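You operate a simulated robot arm through the tools that you are given. There is no shell and no other tool. Be economical: measure what you need, move in short steps, check, and stop when the job is done.

Carry out the task below with a simulated robot arm. There is one attempt and no reset: what you move stays moved.

TASK
Put the orange stamp card on the wash worktop top away on the pine ledge top. Then put the purple stamp card on top of the white weight.
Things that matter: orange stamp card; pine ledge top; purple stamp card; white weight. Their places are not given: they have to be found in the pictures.

It is judged by the outcome, as a careful person would: the job done as asked, and still so three seconds after it is handed in. It fails if anything else is knocked over, pushed out of place, dropped, spilled or broken.

THE ROBOT
A 7-joint arm with a two-finger parallel gripper, fixed in place. Base frame: the origin is at the foot of the arm, x ahead of it, y to its left, z up; the work surface is at about z = 0. Lengths are in mm, angles in rad, forces in N, time in s.
With the tool pointing down near the work surface it reaches from about 220 to 580 mm from the base axis. Its first joint turns from -1.152 to 1.152 rad. Payload 2.5 kg.
Tool frame: the origin (TCP) lies between the finger pads and is the grasp point; the fingertips stand 23 mm ahead of it; z points along the fingers, y is the line along which they close. The gripper opens to 94 mm. The fingers are 38 mm wide and 10 mm thick; the gripper's body (54 by 96 mm) begins 39 mm behind the TCP.
Orientation is that of the tool frame in the base frame, as [roll, pitch, yaw] about the fixed x, y, z axes, in that order (R = Rz(yaw) Ry(pitch) Rx(roll)). With the fingers straight down and closing along the base's y, the tool's x points along the base's -x, its y along +y and its z along -z.

THE INTERFACE
- The arm moves only by the tool apply_moves. Its argument "moves" is a list of rows, each a list of 3 entries, a list of its own where there are three numbers: the opening, from 0 (shut) to 1 (fully open), then the shift along the tool's x, y, z in mm, then the turn, a rotation vector about the tool's x, y, z in rad. In form: [[fingers, [x, y, z], [wx, wy, wz]], ...]. A call has 1 to 10 rows; each row shifts and turns the commanded pose from where the row before left it, along the tool's axes as they then stand. A row lasts 0.2 s, in which the tool goes at most 50 mm and 0.15 rad; a call with a longer step from one row to the next is refused whole, and so is a gripper value outside its range. A pose out of reach is approached as far as the arm can. The call stops where the force on the tool passes 40 N (or 10 N more than at its start, if that is more) or the arm is blocked; 0.2 s more then pass. The fingers move at their own pace (about 108 mm/s each) and stop on an object; they squeeze with about 30 N. The grip force told is the motor's: it shows also when the fingers shut on nothing. Time passes only in rows, and 0.2 s behind the last, so rows that do not move let the fingers close. It gives the time, the measured TCP pose, the force on the tool (base axes), the opening and the grip force at its end, in the units of the frame above (readings bear some noise), and new pictures: "views" is both (left out), scene, wrist or none.
- Cameras (640 x 400 px; columns grow to the right, rows downward): "scene" is fixed at [124.5, -407.3, 555.9]; the picture's right is [0.80, -0.60, 0.00], its down [-0.28, -0.37, -0.89] and it looks along [0.53, 0.71, -0.46] (base axes); focal length 214 px, centre (320, 200). "wrist" rides on the gripper at [-39, 0, -44] in the tool frame; the picture's right is [0.00, -1.00, 0.00], its down [0.97, 0.00, -0.24] and it looks along [0.24, 0.00, 0.97] (tool axes); focal length 218 px, centre (320, 200).
- point_at(camera, pixels): for up to 12 pixels [column, row] of the newest picture of that camera ("zoom" is the newest enlarged one), the place [x, y, z] in the base frame of the surface seen there, good to about 3 mm. No time passes.
- zoom(camera, box): a new picture of the part [left, top, right, bottom] of that camera's present view, enlarged. No time passes.
- sign_off(): hands the job in; it is judged then, once.

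Work in short steps. Measure before you move; look again where a grasp or a placing could have gone wrong, and mend it. You have 80 turns and 120 pictures in all, the two below and enlarged ones among them. Open the gripper and draw the arm clear of the work before you hand the job in, unless the task says otherwise; then end with one line.

The tools are called after "Request:" by a JSON object that holds its "method" and its "body". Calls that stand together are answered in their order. apply_moves: Moves the arm, as the interface text tells. Its arguments: {"type":"object","properties":{"moves":{"type":"array"},"views":{"type":"string","enum":["both","scene","wrist","none"]}},"required":["moves"]} The other tools are called the same way: point_at (camera, pixels) gives the place of the surface under pixels of a picture; zoom (camera, box) takes an enlarged picture of a part of a camera's view; sign_off () hands the job in.

At the start:

```text
time: 0.0
position: [259.1, -219.8, 548.8]
ee_rot: [3.141, -0.001, -3.139]
ft_force: [0.1, 0.1, 0.6]
gripper_width: 94.0
gripper_force: 0.1
```

scene: 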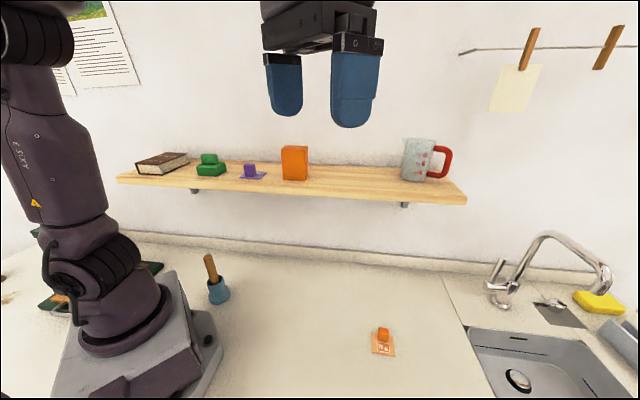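
wrist: 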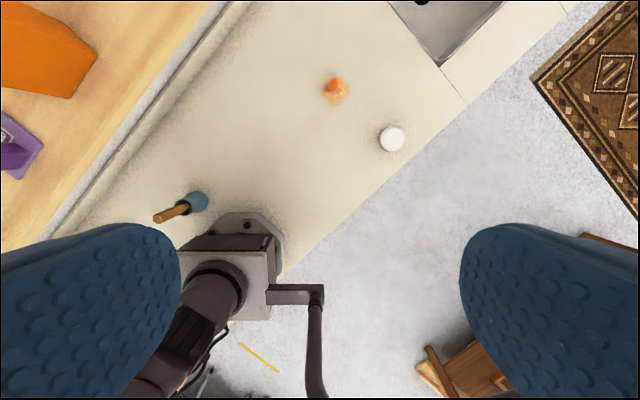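

The orange card is at scene (383,340), the purple one on the ledge at (252,172), and the white weight at wrist (391,138). I'll measure these first.

Request:
{"method": "point_at", "body": {"camera": "scene", "pixels": [[383, 331], [383, 349], [372, 354], [395, 355], [392, 337], [251, 167], [246, 178], [265, 175], [295, 150], [340, 180], [355, 190], [120, 178]]}}

Request:
{"method": "point_at", "body": {"camera": "wrist", "pixels": [[391, 138], [391, 128], [381, 138], [402, 138], [391, 149], [335, 85], [340, 100], [190, 200], [30, 150], [10, 170]]}}

Request:
{"method": "zoom", "body": {"camera": "scene", "box": [180, 130, 340, 230]}}

Request:
{"method": "zoom", "body": {"camera": "scene", "box": [343, 315, 423, 365]}}

```text
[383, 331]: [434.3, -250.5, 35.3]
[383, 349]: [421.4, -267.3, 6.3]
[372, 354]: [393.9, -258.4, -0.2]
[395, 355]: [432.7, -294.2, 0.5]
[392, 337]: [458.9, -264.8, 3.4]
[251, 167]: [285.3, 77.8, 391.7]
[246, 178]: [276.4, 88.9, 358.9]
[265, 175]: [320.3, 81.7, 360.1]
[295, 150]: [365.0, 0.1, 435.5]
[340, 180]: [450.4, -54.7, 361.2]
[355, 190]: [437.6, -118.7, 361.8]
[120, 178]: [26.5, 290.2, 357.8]
```

```text
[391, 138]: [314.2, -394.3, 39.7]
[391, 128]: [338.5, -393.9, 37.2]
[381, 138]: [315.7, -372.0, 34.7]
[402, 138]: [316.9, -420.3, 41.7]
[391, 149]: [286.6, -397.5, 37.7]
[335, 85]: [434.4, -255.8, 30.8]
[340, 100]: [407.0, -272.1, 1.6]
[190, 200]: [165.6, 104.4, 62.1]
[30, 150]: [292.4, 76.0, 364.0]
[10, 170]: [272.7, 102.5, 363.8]
```

```text
4.00 times, centred on (260, 180) of scene
```

zoom: 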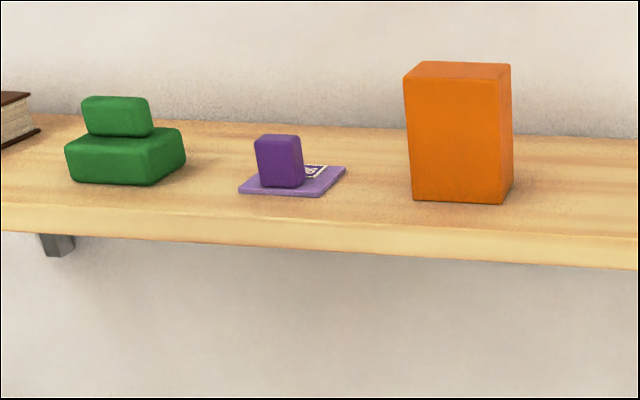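

```text
8.00 times, centred on (383, 340) of scene
```

zoom: 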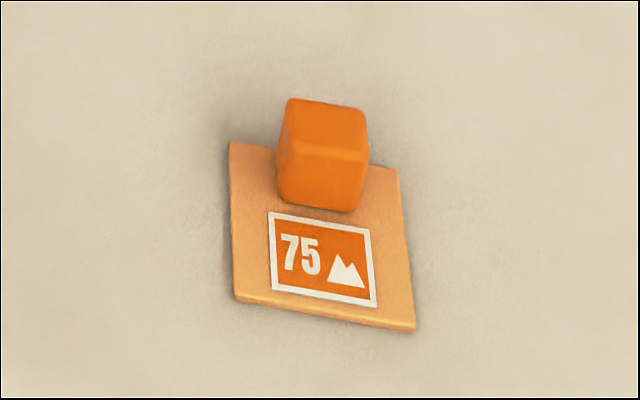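

Now the exact orientation of the orange card and its handle.

Request:
{"method": "point_at", "body": {"camera": "zoom", "pixels": [[234, 148], [394, 172], [408, 322], [240, 293], [292, 104], [362, 112], [362, 155], [284, 145], [320, 128], [352, 205], [282, 195], [325, 180]]}}

Request:
{"method": "zoom", "body": {"camera": "wrist", "box": [295, 65, 375, 115]}}

```text
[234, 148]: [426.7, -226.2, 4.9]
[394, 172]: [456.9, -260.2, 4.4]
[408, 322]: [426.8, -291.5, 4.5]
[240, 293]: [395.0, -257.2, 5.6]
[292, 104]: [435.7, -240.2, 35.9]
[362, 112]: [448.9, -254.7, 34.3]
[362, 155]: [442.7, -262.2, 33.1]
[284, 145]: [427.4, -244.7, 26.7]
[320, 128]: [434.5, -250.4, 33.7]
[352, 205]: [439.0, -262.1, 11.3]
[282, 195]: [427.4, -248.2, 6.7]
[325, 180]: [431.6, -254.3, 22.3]
```

```text
8.00 times, centred on (335, 90) of wrist
```

zoom: 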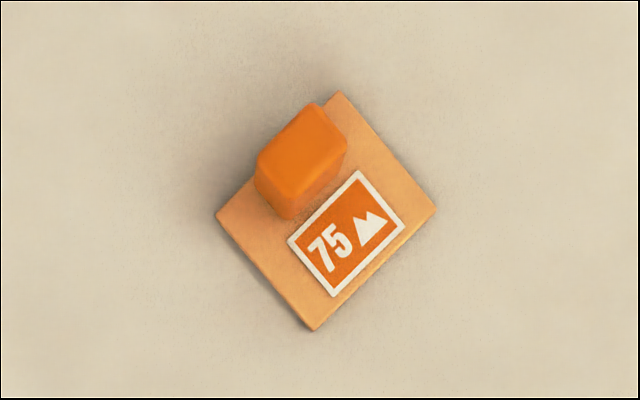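

Request:
{"method": "zoom", "body": {"camera": "scene", "box": [228, 152, 276, 182]}}

Request:
{"method": "point_at", "body": {"camera": "scene", "pixels": [[340, 168], [340, 164], [340, 192], [390, 194], [390, 178], [300, 178], [284, 178], [307, 176], [403, 178], [425, 180], [400, 165], [225, 174]]}}

Request:
{"method": "zoom", "body": {"camera": "wrist", "box": [351, 113, 431, 163]}}

```text
13.33 times, centred on (252, 167) of scene
```

zoom: 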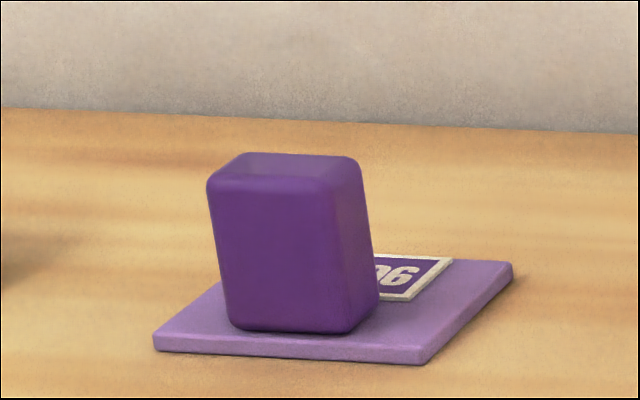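

```text
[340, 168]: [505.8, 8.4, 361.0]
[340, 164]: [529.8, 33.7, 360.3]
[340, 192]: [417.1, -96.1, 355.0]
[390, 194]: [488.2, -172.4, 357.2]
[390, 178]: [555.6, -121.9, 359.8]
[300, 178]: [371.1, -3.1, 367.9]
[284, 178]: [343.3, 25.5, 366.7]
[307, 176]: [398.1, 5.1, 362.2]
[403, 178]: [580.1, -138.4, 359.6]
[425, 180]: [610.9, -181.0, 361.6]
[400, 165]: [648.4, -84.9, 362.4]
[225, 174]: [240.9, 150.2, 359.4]
```

```text
8.00 times, centred on (391, 138) of wrist
```

zoom: 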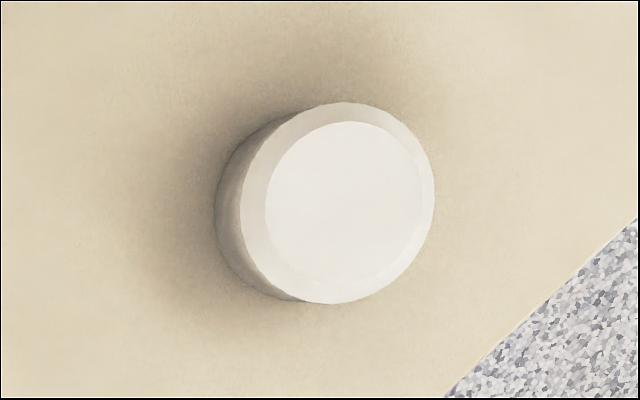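

Request:
{"method": "point_at", "body": {"camera": "zoom", "pixels": [[345, 205], [345, 125], [345, 280], [270, 205], [418, 205], [345, 107], [345, 298], [246, 205], [430, 190], [480, 350], [600, 240]]}}

Request:
{"method": "zoom", "body": {"camera": "scene", "box": [228, 152, 276, 182]}}

```text
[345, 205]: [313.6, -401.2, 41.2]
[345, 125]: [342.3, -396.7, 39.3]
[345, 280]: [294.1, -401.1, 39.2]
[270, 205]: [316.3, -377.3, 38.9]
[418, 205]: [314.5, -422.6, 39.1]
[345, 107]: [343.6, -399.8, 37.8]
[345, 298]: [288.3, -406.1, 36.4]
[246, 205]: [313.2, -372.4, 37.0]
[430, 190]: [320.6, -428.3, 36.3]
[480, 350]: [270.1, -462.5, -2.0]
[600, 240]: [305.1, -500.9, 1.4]
```

```text
13.33 times, centred on (252, 167) of scene
```

zoom: 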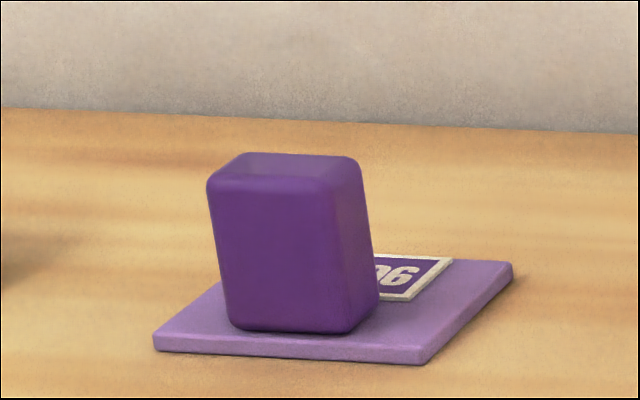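

Request:
{"method": "point_at", "body": {"camera": "zoom", "pixels": [[158, 334], [422, 346], [508, 264], [215, 180], [330, 182], [348, 162], [245, 158], [240, 322], [340, 324], [372, 300], [280, 250], [280, 167]]}}

```text
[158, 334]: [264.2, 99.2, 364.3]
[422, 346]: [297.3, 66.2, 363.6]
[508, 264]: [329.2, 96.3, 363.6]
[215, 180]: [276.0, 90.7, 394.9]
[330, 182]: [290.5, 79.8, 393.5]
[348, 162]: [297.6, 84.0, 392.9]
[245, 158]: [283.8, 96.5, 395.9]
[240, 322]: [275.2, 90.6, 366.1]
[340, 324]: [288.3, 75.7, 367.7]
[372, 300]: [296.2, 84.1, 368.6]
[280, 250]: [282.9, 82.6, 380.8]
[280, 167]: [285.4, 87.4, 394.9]
```

Orange handle centre is about (438,-251), top z 35, with its long axis at -46°. The ledge front runs along x+y≈320 at z≈360. I move above the orange card, turning the tool 0.76 rad to match.

Request:
{"method": "apply_moves", "body": {"moves": [[0.5, [-44.75, -7.75, 15], [0, 0, 0]], [0.5, [-44.75, -7.75, 15], [0, 0, 0]], [0.5, [-44.75, -7.75, 15], [0, 0, 0]], [0.5, [-44.75, -7.75, 15], [0, 0, 0]], [0.5, [0, 0, 45], [0, 0, -0.1267]], [0.5, [0, 0, 45], [0, 0, -0.1267]], [0.5, [0, 0, 45], [0, 0, -0.1267]], [0.5, [0, 0, 45], [0, 0, -0.1267]], [0.5, [0, 0, 45], [0, 0, -0.1267]], [0.5, [0, 0, 45], [0, 0, -0.1267]]], "views": "both"}}

```text
time: 2.2
position: [425.6, -247.5, 217.8]
ee_rot: [-3.141, 0.0, -2.378]
ft_force: [0.3, 0.3, 0.2]
gripper_width: 47.6
gripper_force: 0.1
out of reach, approached as far as the arm can: row 4
```

scene: 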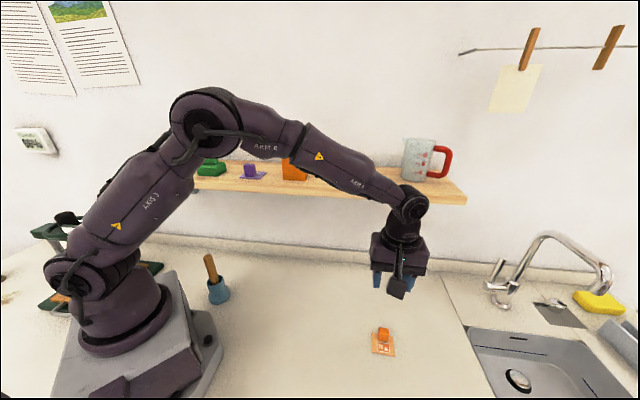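
wrist: 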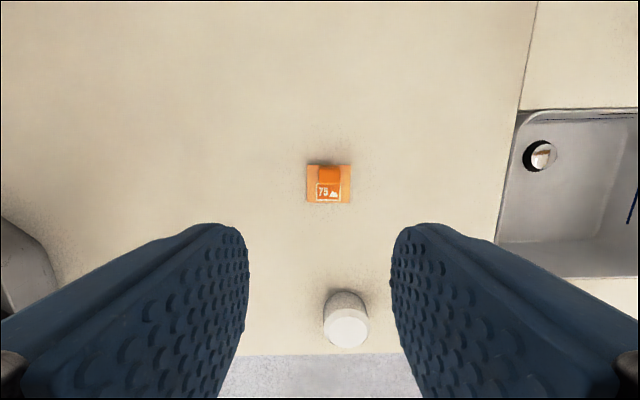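

The card is square to the tool. I take a finer measurement of the handle from here.

Request:
{"method": "zoom", "body": {"camera": "wrist", "box": [289, 155, 369, 205]}}

Request:
{"method": "point_at", "body": {"camera": "wrist", "pixels": [[320, 168], [330, 168], [340, 168], [329, 180], [308, 166], [350, 166], [308, 201], [350, 201], [347, 327]]}}

```text
8.00 times, centred on (329, 180) of wrist
```

zoom: 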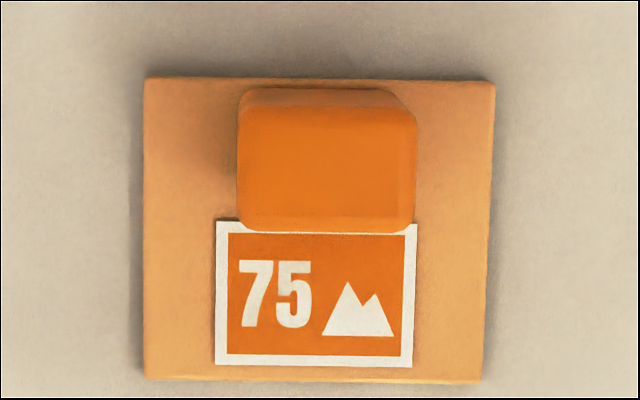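

```text
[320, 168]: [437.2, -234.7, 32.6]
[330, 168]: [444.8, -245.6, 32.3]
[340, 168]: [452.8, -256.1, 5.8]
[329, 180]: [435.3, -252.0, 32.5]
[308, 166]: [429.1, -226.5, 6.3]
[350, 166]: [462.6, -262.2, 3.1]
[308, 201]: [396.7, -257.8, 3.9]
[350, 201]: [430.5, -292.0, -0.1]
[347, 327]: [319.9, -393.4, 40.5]
```

Handle top centre works out to about (439,-249), so it needs a tool shift of x -8.8, y -10.3. I descend part way and check.

Request:
{"method": "apply_moves", "body": {"moves": [[0.5, [-4.4, -5.1, 40], [0, 0, 0]], [0.5, [-4.4, -5.2, 40], [0, 0, 0]], [0.5, [0, 0, 40], [0, 0, 0]], [0.5, [0, 0, 0], [0, 0, 0]]], "views": "wrist"}}

```text
time: 3.2
position: [439.1, -249.4, 99.6]
ee_rot: [-3.141, 0.0, -2.381]
ft_force: [0.0, 0.2, 0.1]
gripper_width: 47.2
gripper_force: 0.0
```

wrist: 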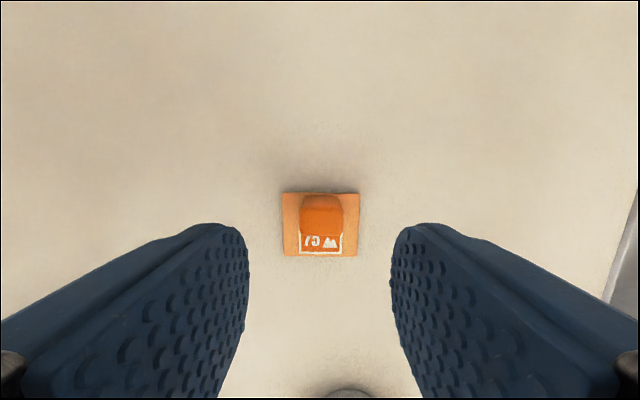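

Centred. I go down to TCP z≈31 and close.

Request:
{"method": "apply_moves", "body": {"moves": [[0.5, [0, 0, 34], [0, 0, 0]], [0.5, [0, 0, 25], [0, 0, 0]], [0.5, [0, 0, 9], [0, 0, 0]], [0.5, [0, 0, 0], [0, 0, 0]], [0.0, [0, 0, 0], [0, 0, 0]], [0.0, [0, 0, 0], [0, 0, 0]], [0.0, [0, 0, 0], [0, 0, 0]]], "views": "wrist"}}

```text
time: 4.8
position: [437.7, -249.3, 32.9]
ee_rot: [3.141, 0.0, -2.381]
ft_force: [-0.3, -0.2, 0.8]
gripper_width: 22.8
gripper_force: 29.8
```

wrist: 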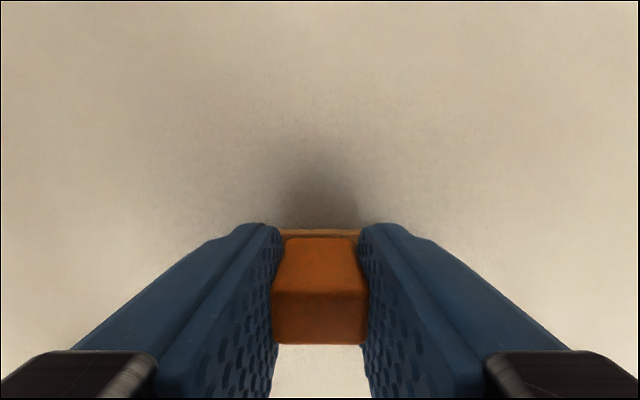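

Gripped at 22.8 mm. I lift straight up in front of the ledge, drifting slightly along it to stay in reach.

Request:
{"method": "apply_moves", "body": {"moves": [[0, [0, 0, -20], [0, 0, 0]], [0, [0, 0, -40], [0, 0, 0]], [0, [0, 10, -45], [0, 0, 0]], [0, [0, 10, -45], [0, 0, 0]], [0, [0, 10, -45], [0, 0, 0]], [0, [0, 10, -45], [0, 0, 0]], [0, [0, 10, -45], [0, 0, 0]], [0, [0, 10, -45], [0, 0, 0]], [0, [0, 10, -45], [0, 0, 0]], [0, [0, 10, -35], [0, 0, 0]]]}}

```text
time: 7.0
position: [384.2, -191.6, 442.7]
ee_rot: [-3.141, 0.0, -2.381]
ft_force: [0.9, 0.3, -0.2]
gripper_width: 22.2
gripper_force: 30.3
```

scene: 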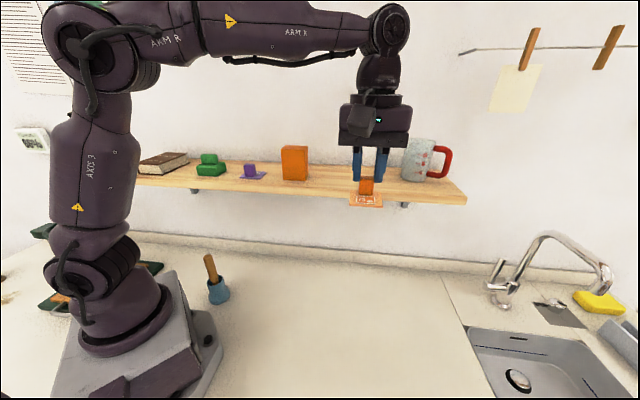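
wrist: 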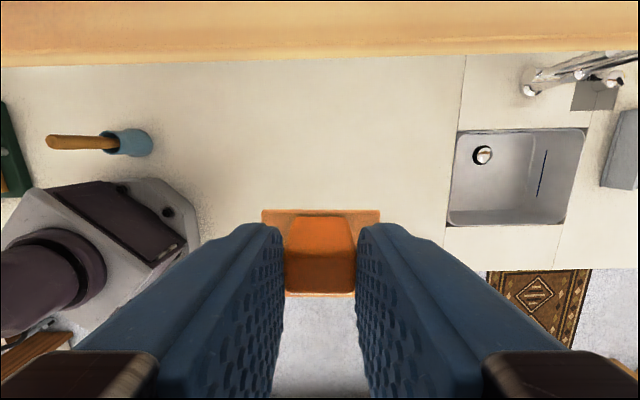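

The card hangs level. I move over the ledge toward (467,-50).

Request:
{"method": "apply_moves", "body": {"moves": [[0, [-39.4, 11.4, 0], [0, 0, 0]], [0, [-39.4, 11.4, 0], [0, 0, 0]], [0, [-39.4, 11.4, 0], [0, 0, 0]], [0, [-39.4, 11.4, 0], [0, 0, 0]], [0, [0, 0, 10], [0, 0, 0]], [0, [0, 0, 0], [0, 0, 0]]]}}

```text
time: 8.4
position: [465.5, -49.2, 430.2]
ee_rot: [3.141, -0.001, -2.381]
ft_force: [0.5, 1.0, 0.0]
gripper_width: 22.6
gripper_force: 29.7
```

scene: 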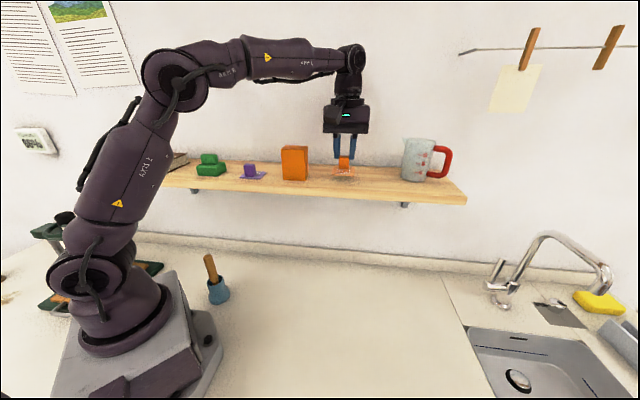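
wrist: 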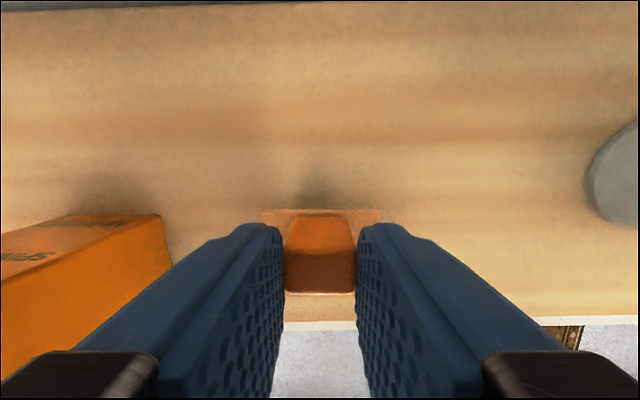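

Before lowering, I check the gap to the orange box and the ledge height below.

Request:
{"method": "point_at", "body": {"camera": "wrist", "pixels": [[155, 218], [165, 255], [100, 225], [265, 205], [240, 180], [300, 315], [400, 200]]}}

Request:
{"method": "zoom", "body": {"camera": "scene", "box": [264, 90, 424, 190]}}

```text
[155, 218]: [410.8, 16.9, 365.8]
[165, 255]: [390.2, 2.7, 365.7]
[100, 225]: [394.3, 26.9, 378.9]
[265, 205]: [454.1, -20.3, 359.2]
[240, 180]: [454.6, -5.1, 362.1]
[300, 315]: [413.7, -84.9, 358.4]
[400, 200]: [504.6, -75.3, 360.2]
```

```text
4.00 times, centred on (344, 140) of scene
```

zoom: 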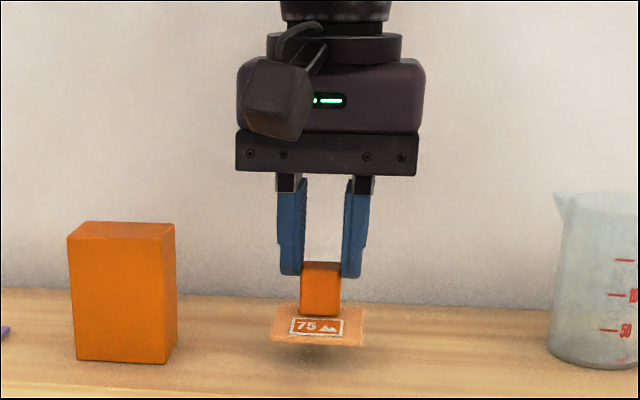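

Gap is ample. I lower to just above TCP z≈394.

Request:
{"method": "apply_moves", "body": {"moves": [[0, [0, 0, 20], [0, 0, 0]], [0, [0, 0, 12], [0, 0, 0]], [0, [0, 0, 3], [0, 0, 0]], [0, [0, 0, 0], [0, 0, 0]]], "views": "scene"}}

Request:
{"method": "zoom", "body": {"camera": "scene", "box": [304, 130, 384, 180]}}

```text
time: 9.4
position: [467.4, -48.8, 398.8]
ee_rot: [-3.136, 0.003, -2.381]
ft_force: [2.4, 3.0, 29.7]
gripper_width: 22.8
gripper_force: 30.5
```

scene: 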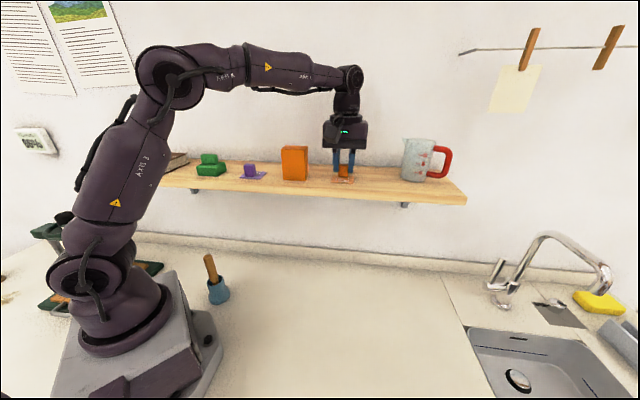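

```text
8.00 times, centred on (344, 155) of scene
```

zoom: 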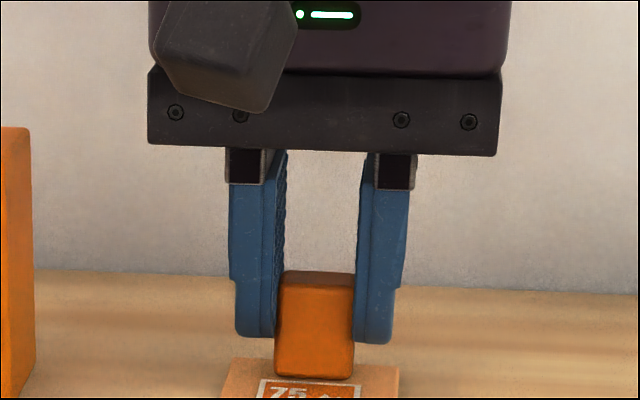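

Contact with 30 N down at z 398.8, so the card is on the ledge. I ease up slightly and then open.

Request:
{"method": "apply_moves", "body": {"moves": [[0, [0, 0, -3], [0, 0, 0]], [0, [0, 0, 0], [0, 0, 0]]], "views": "wrist"}}

Request:
{"method": "zoom", "body": {"camera": "scene", "box": [304, 140, 384, 190]}}

```text
time: 10.0
position: [465.3, -48.5, 399.7]
ee_rot: [3.139, -0.002, -2.381]
ft_force: [4.8, 0.8, 13.1]
gripper_width: 22.2
gripper_force: 29.6
```

wrist: 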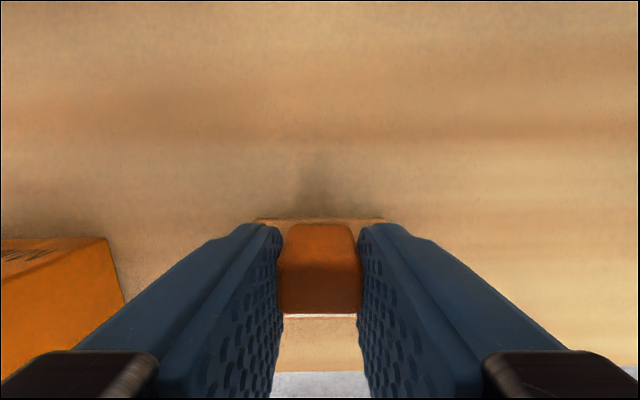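

```text
8.00 times, centred on (344, 165) of scene
```

zoom: 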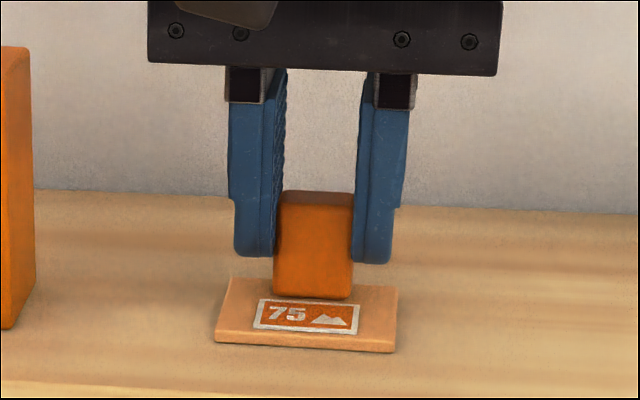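

It sits flat. I release and rise.

Request:
{"method": "apply_moves", "body": {"moves": [[0.4, [0, 0, -1], [0, 0, 0]], [0.4, [0, 0, 0], [0, 0, 0]], [0.4, [0, 0, -15], [0, 0, 0]], [0.4, [0, 0, -30], [0, 0, 0]], [0.4, [0, 0, -40], [0, 0, 0]], [0.4, [0, 0, 0], [0, 0, 0]]], "views": "both"}}

Request:
{"method": "zoom", "body": {"camera": "scene", "box": [304, 140, 384, 190]}}

```text
time: 11.4
position: [464.1, -48.3, 486.9]
ee_rot: [3.14, 0.0, -2.38]
ft_force: [-0.7, 0.0, 0.4]
gripper_width: 37.8
gripper_force: 0.1
```

scene: 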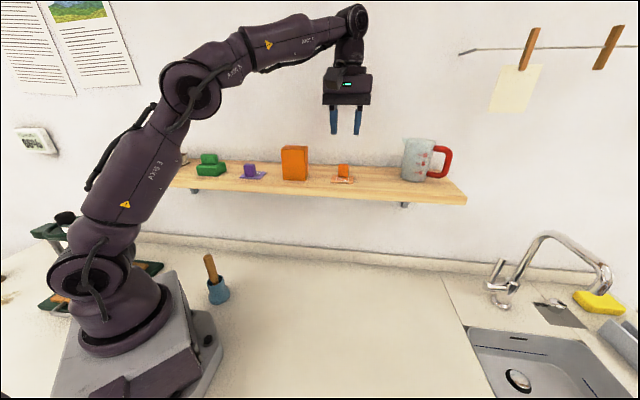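
wrist: 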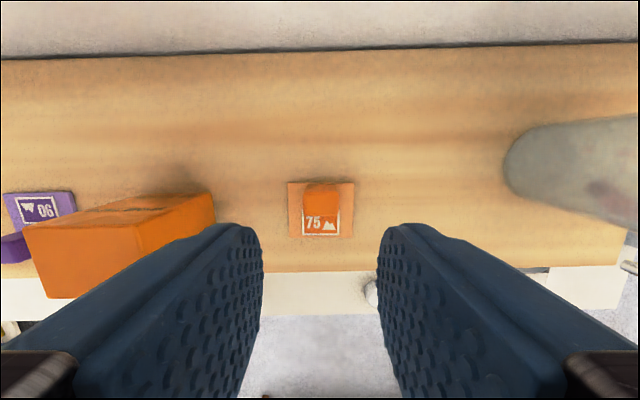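

```text
8.00 times, centred on (344, 165) of scene
```

zoom: 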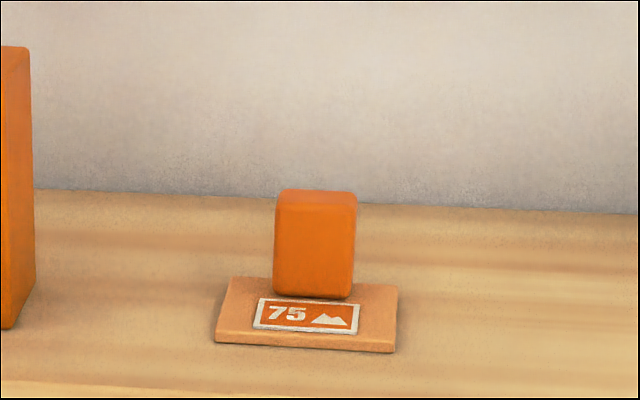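

Orange card is placed. Next I fly over to the purple handle at about (287,87), at a slightly greater height to pass the box.

Request:
{"method": "apply_moves", "body": {"moves": [[0.5, [0, 0, -15], [0, 0, 0]], [0.5, [7, 44, 0], [0, 0, 0]], [0.5, [7, 44, 0], [0, 0, 0]], [0.5, [7, 44, 0], [0, 0, 0]], [0.5, [7, 44, 0], [0, 0, 0]], [0.5, [7, 44, 0], [0, 0, 0]], [0.5, [0, 0, 0], [0, 0, 0]]], "views": "both"}}

```text
time: 13.0
position: [288.5, 85.1, 501.4]
ee_rot: [-3.14, 0.0, -2.381]
ft_force: [0.5, -0.6, 0.0]
gripper_width: 47.0
gripper_force: 0.1
```

scene: 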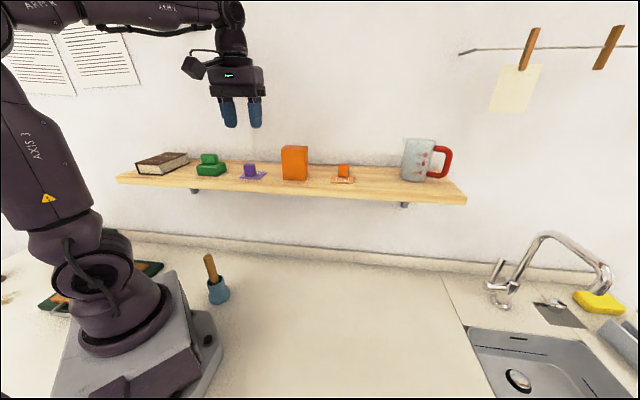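
wrist: 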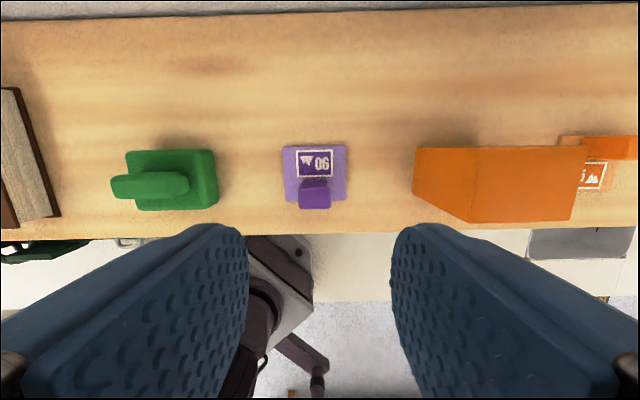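

Request:
{"method": "zoom", "body": {"camera": "wrist", "box": [275, 150, 355, 200]}}

Request:
{"method": "zoom", "body": {"camera": "wrist", "box": [275, 165, 355, 215]}}

Request:
{"method": "point_at", "body": {"camera": "wrist", "pixels": [[314, 185], [314, 200], [420, 175], [440, 160], [214, 180], [150, 185]]}}

```text
8.00 times, centred on (315, 175) of wrist
```

zoom: 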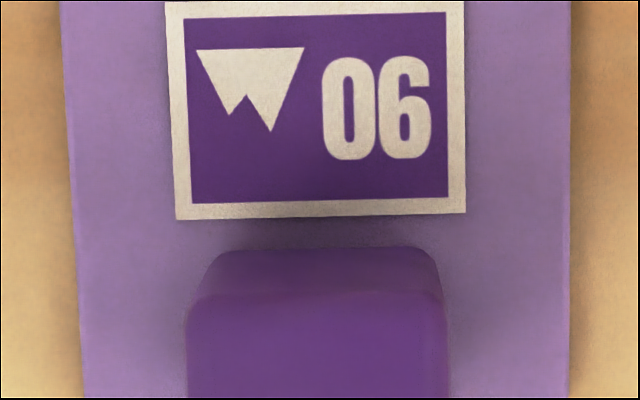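

```text
8.00 times, centred on (315, 190) of wrist
```

zoom: 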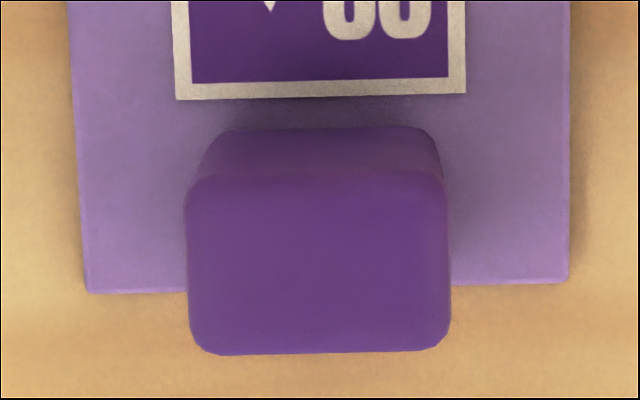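

```text
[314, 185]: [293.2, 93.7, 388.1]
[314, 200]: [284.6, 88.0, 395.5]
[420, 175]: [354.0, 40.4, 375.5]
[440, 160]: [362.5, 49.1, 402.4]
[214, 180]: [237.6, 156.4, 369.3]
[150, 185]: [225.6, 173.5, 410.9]
```

Correction: tool x -3.4, y +3.7. I descend to TCP z≈391 (fingertips ~3 mm above the card plate) and close.

Request:
{"method": "apply_moves", "body": {"moves": [[0.5, [-3.4, 3.7, 30], [0, 0, 0]], [0.5, [0, 0, 35], [0, 0, 0]], [0.5, [0, 0, 20], [0, 0, 0]], [0.5, [0, 0, 0], [0, 0, 0]]], "views": "both"}}

Request:
{"method": "zoom", "body": {"camera": "scene", "box": [212, 135, 292, 185]}}

```text
time: 14.0
position: [288.5, 90.3, 416.4]
ee_rot: [-3.141, 0.0, -2.38]
ft_force: [-0.5, -1.0, -0.2]
gripper_width: 47.1
gripper_force: 0.1
```

scene: 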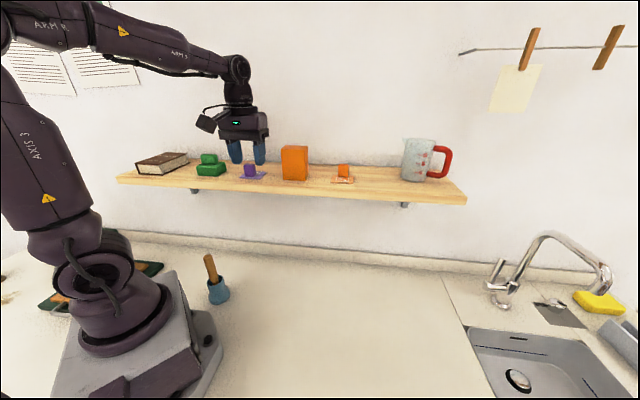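
wrist: 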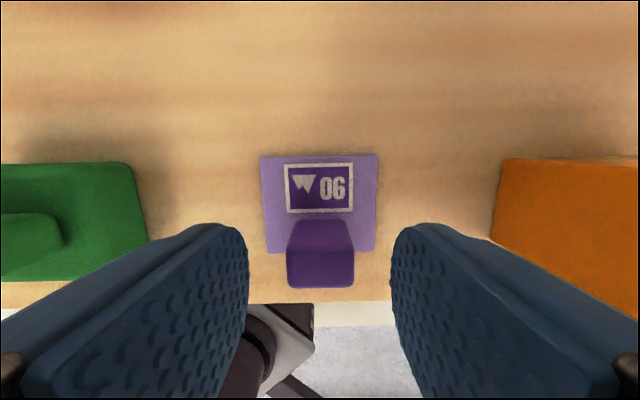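

```text
8.00 times, centred on (252, 160) of scene
```

zoom: 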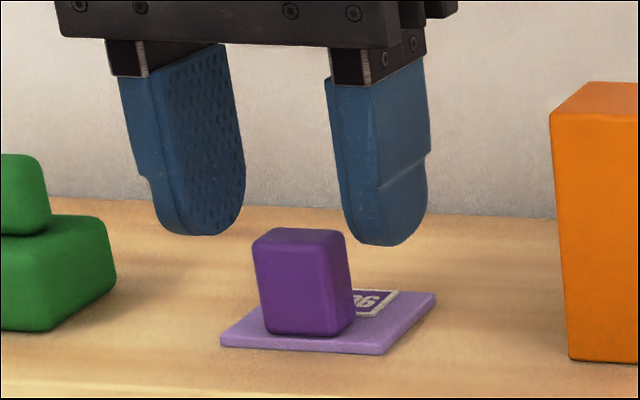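

Well centred. I descend the last 25 mm and grip.

Request:
{"method": "apply_moves", "body": {"moves": [[0.5, [1, 0, 15], [0, 0, 0]], [0.5, [0, 0, 10], [0, 0, 0]], [0.5, [0, 0, 0], [0, 0, 0]], [0, [0, 0, 0], [0, 0, 0]], [0, [0, 0, 0], [0, 0, 0]], [0, [0, 0, 0], [0, 0, 0]]], "views": "none"}}

Request:
{"method": "zoom", "body": {"camera": "scene", "box": [212, 140, 292, 190]}}

```text
time: 15.4
position: [286.8, 89.9, 390.8]
ee_rot: [3.141, 0.0, -2.38]
ft_force: [0.1, 0.3, 0.5]
gripper_width: 22.8
gripper_force: 30.2
```

```text
8.00 times, centred on (252, 165) of scene
```

zoom: 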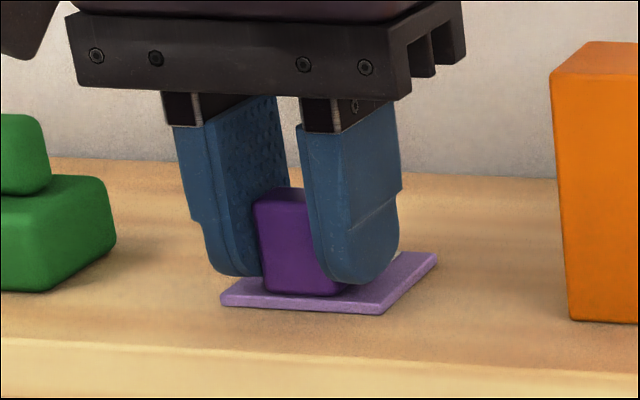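

Gripped 22.8 mm with the card flat. I lift 110 mm clear and carry it along toward the weight.

Request:
{"method": "apply_moves", "body": {"moves": [[0, [0, 0, -20], [0, 0, 0]], [0, [0, 0, -45], [0, 0, 0]], [0, [0, 0, -45], [0, 0, 0]], [0, [30.16, -34.04, 0], [0, 0, 0]], [0, [30.16, -34.04, 0], [0, 0, 0]], [0, [30.16, -34.04, 0], [0, 0, 0]], [0, [30.16, -34.04, 0], [0, 0, 0]], [0, [30.16, -34.04, 0], [0, 0, 0]], [0, [30.16, -34.04, 0], [0, 0, 0]], [0, [0, 0, 0], [0, 0, 0]]]}}

```text
time: 17.6
position: [297.1, -182.4, 501.2]
ee_rot: [-3.141, -0.002, -2.381]
ft_force: [-0.6, 0.4, 0.1]
gripper_width: 22.8
gripper_force: 30.1
```

scene: 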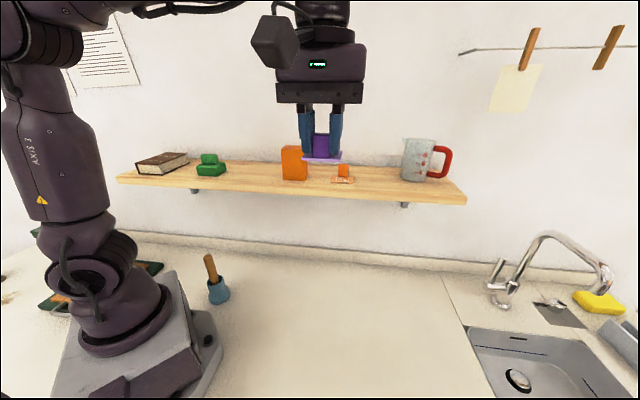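
wrist: 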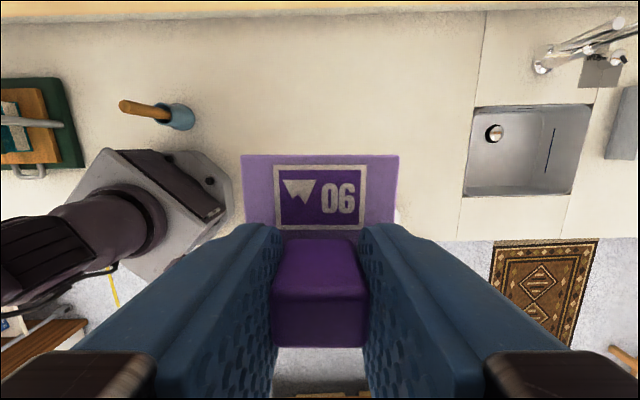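

Request:
{"method": "apply_moves", "body": {"moves": [[0, [14.5, -16.3, 33], [0, 0, 0]], [0, [14.5, -16.3, 33], [0, 0, 0]], [0, [14.5, -16.3, 33], [0, 0, 0]], [0, [14.5, -16.3, 33], [0, 0, 0]], [0, [14.5, -16.3, 33], [0, 0, 0]], [0, [14.5, -16.3, 33], [0, 0, 0]], [0, [14.5, -16.3, 33], [0, 0, 0]], [0, [14.5, -16.3, 33], [0, 0, 0]], [0, [14.5, -16.3, 33], [0, 0, 0]], [0, [0, 0, 0], [0, 0, 0]]]}}

```text
time: 19.8
position: [303.0, -378.5, 204.4]
ee_rot: [-3.14, 0.001, -2.38]
ft_force: [-0.5, 0.5, -0.7]
gripper_width: 23.1
gripper_force: 29.8
```

scene: 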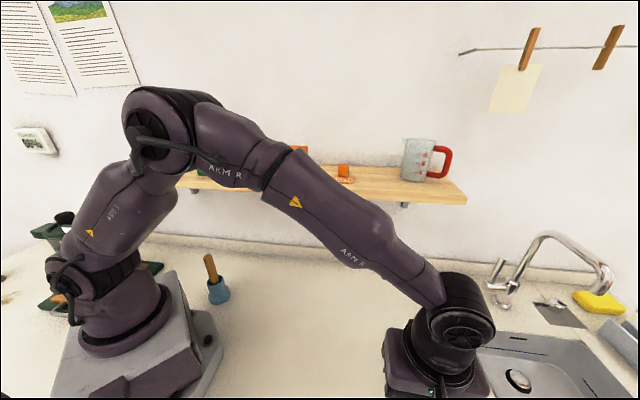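
wrist: 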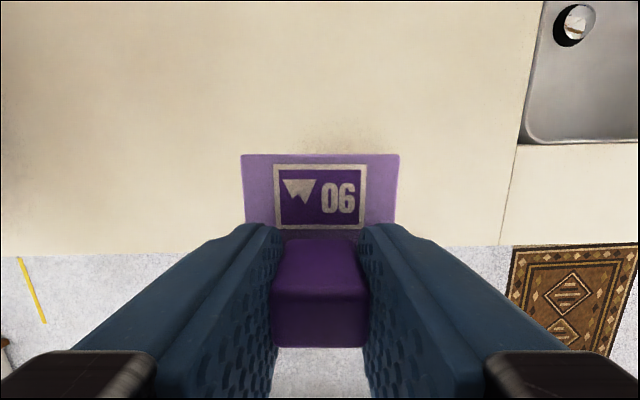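

The weight is hidden under the card. I sidestep about 120 mm along tool y so the wrist camera can see the weight beside the card and measure it well.

Request:
{"method": "apply_moves", "body": {"moves": [[0, [7, 35, 0], [0, 0, 0]], [0, [7, 35, 0], [0, 0, 0]], [0, [6, 35, 0], [0, 0, 0]], [0, [0, 0, 0], [0, 0, 0]]], "views": "wrist"}}

```text
time: 20.8
position: [216.6, -317.0, 203.4]
ee_rot: [-3.141, -0.002, -2.38]
ft_force: [-0.7, -0.2, -0.3]
gripper_width: 22.6
gripper_force: 30.2
```

wrist: 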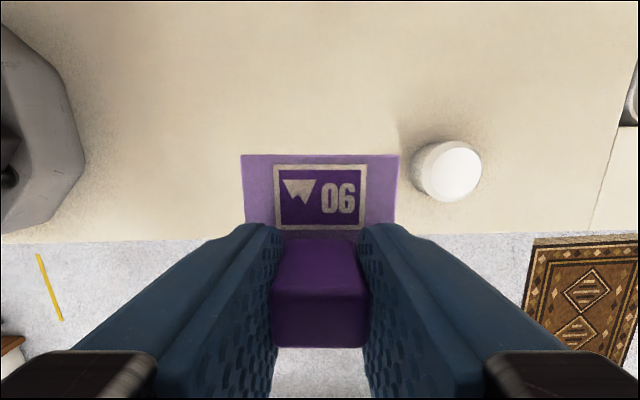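

Request:
{"method": "zoom", "body": {"camera": "wrist", "box": [403, 145, 483, 195]}}

Request:
{"method": "point_at", "body": {"camera": "wrist", "pixels": [[454, 172], [432, 172], [476, 172], [454, 150], [454, 194], [247, 158], [393, 158], [320, 255]]}}

```text
8.00 times, centred on (443, 170) of wrist
```

zoom: 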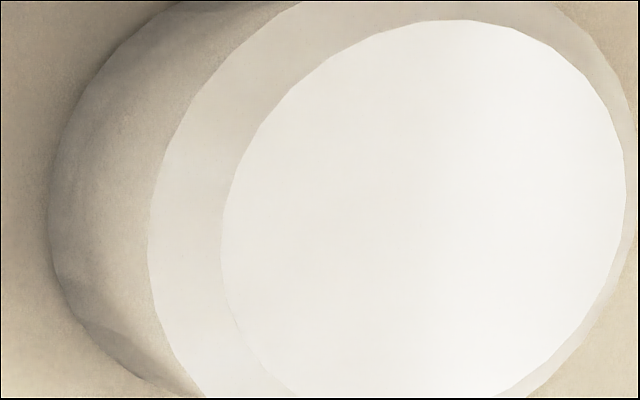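

```text
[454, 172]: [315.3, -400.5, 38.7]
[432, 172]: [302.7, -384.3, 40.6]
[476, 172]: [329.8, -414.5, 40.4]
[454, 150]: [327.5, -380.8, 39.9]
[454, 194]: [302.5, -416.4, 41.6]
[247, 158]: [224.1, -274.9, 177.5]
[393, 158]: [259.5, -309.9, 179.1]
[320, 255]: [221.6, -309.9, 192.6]
```

Weight top centre ≈ (316,-401), z 40. The card hangs with its centre about (10,10) from the TCP. I target TCP (307.7,-409), balancing handle and plate, and descend to about 10 mm above.

Request:
{"method": "apply_moves", "body": {"moves": [[0, [-0.8, -43.1, 0], [0, 0, 0]], [0, [-0.8, -43.1, 0], [0, 0, 0]], [0, [-0.9, -43.2, 0], [0, 0, 0]], [0, [0, 0, 40], [0, 0, 0]], [0, [0, 0, 40], [0, 0, 0]], [0, [0, 0, 35], [0, 0, 0]], [0, [0, 0, 0], [0, 0, 0]], [0, [0, 0, 0], [0, 0, 0]]], "views": "both"}}

```text
time: 22.6
position: [307.9, -407.2, 90.1]
ee_rot: [3.141, 0.0, -2.381]
ft_force: [0.5, 0.0, -0.7]
gripper_width: 22.9
gripper_force: 29.6
```

scene: 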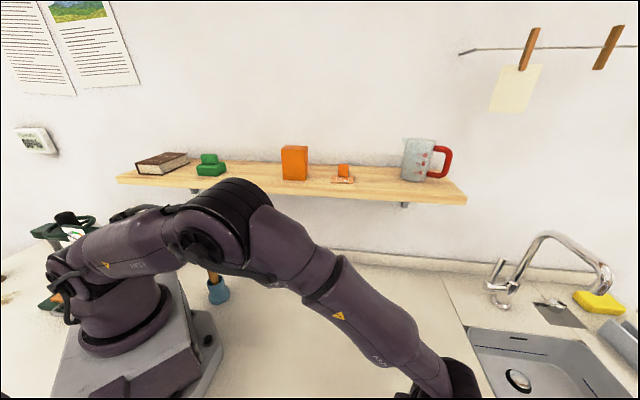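
wrist: 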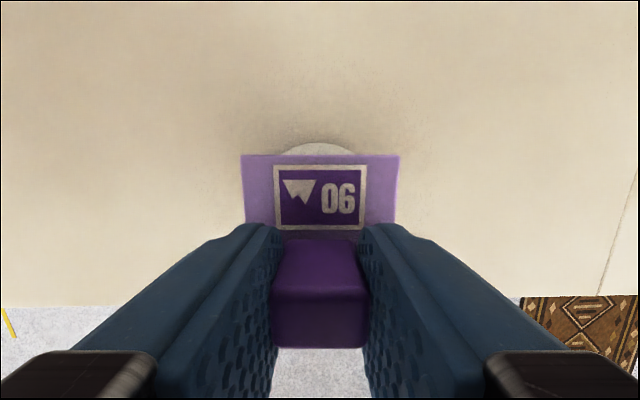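

Rim of the weight shows centred (col ~320) just beyond the card. I lower slowly.

Request:
{"method": "apply_moves", "body": {"moves": [[0, [1, -1, 8], [0, 0, 0]], [0, [0, 0, 5], [0, 0, 0]], [0, [0, 0, 2], [0, 0, 0]], [0, [0, 0, 0], [0, 0, 0]]], "views": "none"}}

```text
time: 23.6
position: [308.8, -410.7, 74.4]
ee_rot: [-3.141, -0.002, -2.38]
ft_force: [-0.4, 0.6, -0.2]
gripper_width: 22.7
gripper_force: 30.3
```

Request:
{"method": "apply_moves", "body": {"moves": [[0, [0, 0, 1.5], [0, 0, 0]], [0, [0, 0, 0], [0, 0, 0]]], "views": "none"}}

```text
time: 24.2
position: [308.6, -409.9, 72.2]
ee_rot: [3.141, 0.001, -2.38]
ft_force: [0.0, -0.7, -0.1]
gripper_width: 23.0
gripper_force: 30.4
```

No contact yet; another 1.5 mm.

Request:
{"method": "apply_moves", "body": {"moves": [[0, [0, 0, 1.5], [0, 0, 0]], [0, [0, 0, 0], [0, 0, 0]]], "views": "none"}}

```text
time: 24.8
position: [308.3, -408.6, 71.0]
ee_rot: [-3.141, 0.001, -2.382]
ft_force: [-0.3, 0.6, 0.3]
gripper_width: 22.9
gripper_force: 30.1
```

Request:
{"method": "apply_moves", "body": {"moves": [[0, [0, 0, 1.2], [0, 0, 0]], [0, [0, 0, 0], [0, 0, 0]]], "views": "none"}}

```text
time: 25.4
position: [308.0, -410.0, 70.2]
ee_rot: [-3.141, 0.001, -2.38]
ft_force: [-2.5, 3.2, 10.9]
gripper_width: 22.8
gripper_force: 29.5
```

Contact (11 N up). I check the view, then open in place.

Request:
{"method": "apply_moves", "body": {"moves": [[0.12, [0, 0, 0], [0, 0, 0]], [0.3, [0, 0, 0], [0, 0, 0]], [0.4, [0, 0, 0], [0, 0, 0]], [0.4, [0, 0, 0], [0, 0, 0]]], "views": "wrist"}}

```text
time: 26.4
position: [308.5, -410.1, 70.0]
ee_rot: [3.141, -0.001, -2.381]
ft_force: [-0.3, 0.1, 0.1]
gripper_width: 37.6
gripper_force: 0.1
```

wrist: 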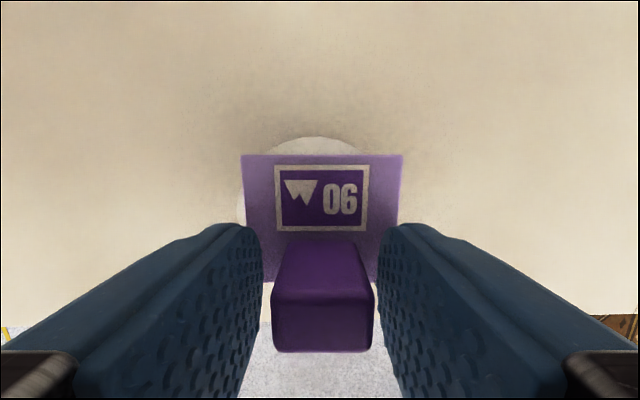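

The card rests stably. I rise straight up.

Request:
{"method": "apply_moves", "body": {"moves": [[0.4, [0, 0, -15], [0, 0, 0]], [0.4, [0, 0, -30], [0, 0, 0]], [0.4, [0, 0, -40], [0, 0, 0]], [0.4, [0, 0, -45], [0, 0, 0]], [0.4, [0, 40, -20], [0, 0, 0]], [0.4, [0, 40, -20], [0, 0, 0]], [0.4, [0, 40, 0], [0, 0, 0]], [0.4, [0, 0, 0], [0, 0, 0]]], "views": "both"}}

Request:
{"method": "zoom", "body": {"camera": "wrist", "box": [360, 120, 480, 195]}}

```text
time: 28.2
position: [224.0, -323.9, 239.0]
ee_rot: [3.141, -0.001, -2.381]
ft_force: [0.2, 0.7, 0.0]
gripper_width: 37.5
gripper_force: 0.0
```

scene: 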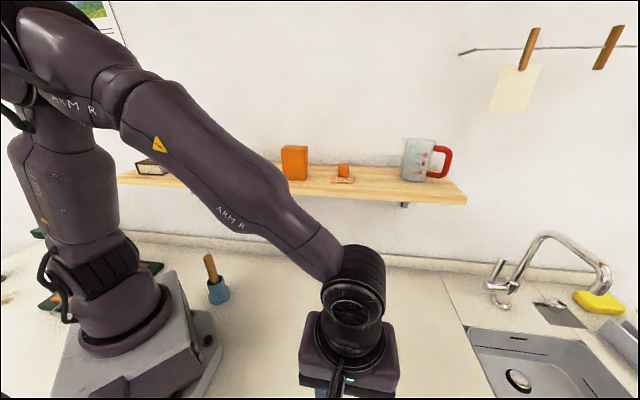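
wrist: 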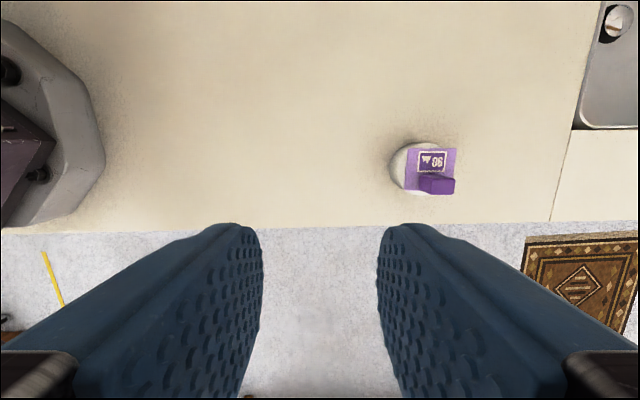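

```text
5.33 times, centred on (420, 158) of wrist
```

zoom: 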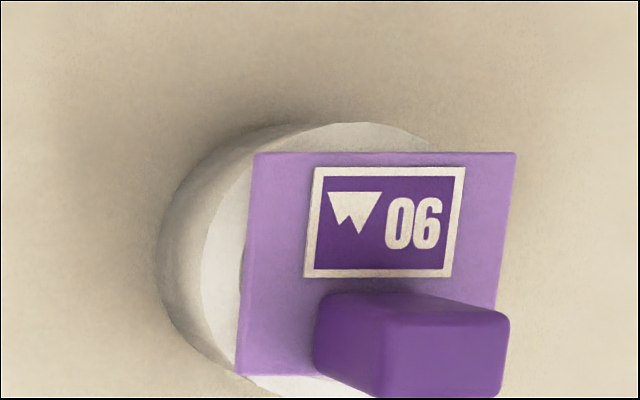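

The card lies on the weight. I check that it is level and centred.

Request:
{"method": "point_at", "body": {"camera": "zoom", "pixels": [[262, 160], [508, 160], [245, 368], [490, 295], [225, 260], [345, 130], [340, 385]]}}

```text
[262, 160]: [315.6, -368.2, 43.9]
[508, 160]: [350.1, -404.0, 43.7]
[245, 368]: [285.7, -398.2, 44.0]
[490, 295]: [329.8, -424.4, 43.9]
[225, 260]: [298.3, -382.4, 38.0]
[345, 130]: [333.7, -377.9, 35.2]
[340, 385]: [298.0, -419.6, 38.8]
```

It is level (43.9 at every corner) and centred at (318,-401). I open the gripper fully and draw clear.

Request:
{"method": "apply_moves", "body": {"moves": [[1, [0, 20, -40], [0, 0, 0]], [1, [0, 0, -40], [0, 0, 0]], [1, [0, 0, -30], [0, 0, 0]], [1, [0, 0, 0], [0, 0, 0]]], "views": "both"}}

```text
time: 29.2
position: [211.1, -307.4, 350.9]
ee_rot: [-3.141, 0.001, -2.381]
ft_force: [-0.2, 0.8, 1.1]
gripper_width: 94.1
gripper_force: 0.1
```

scene: 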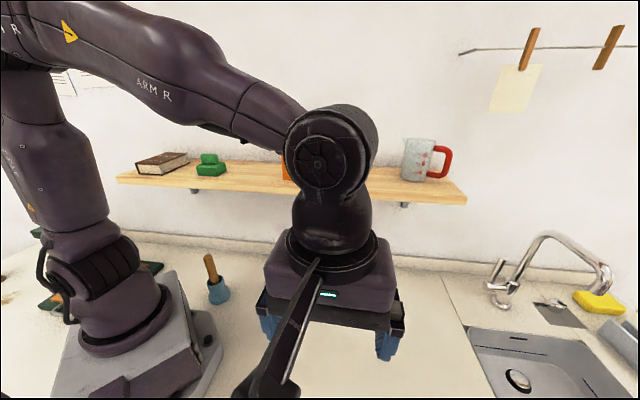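
wrist: 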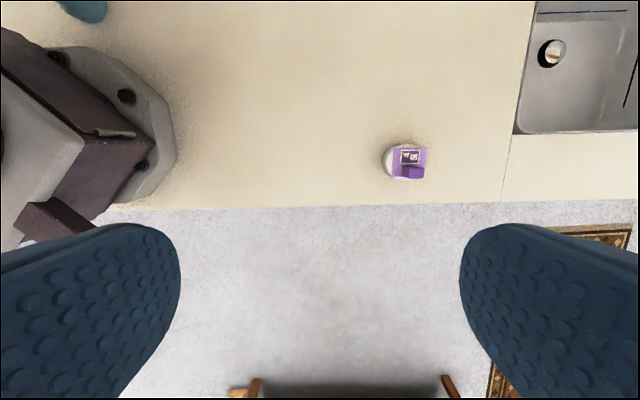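

Everything is in place and the arm is clear, so I hand in.

Request:
{"method": "sign_off", "body": {}}

```text
The job is handed in.
```

The orange stamp card is on the pine ledge, and the purple stamp card sits level and centred on the white weight. The job is handed in.
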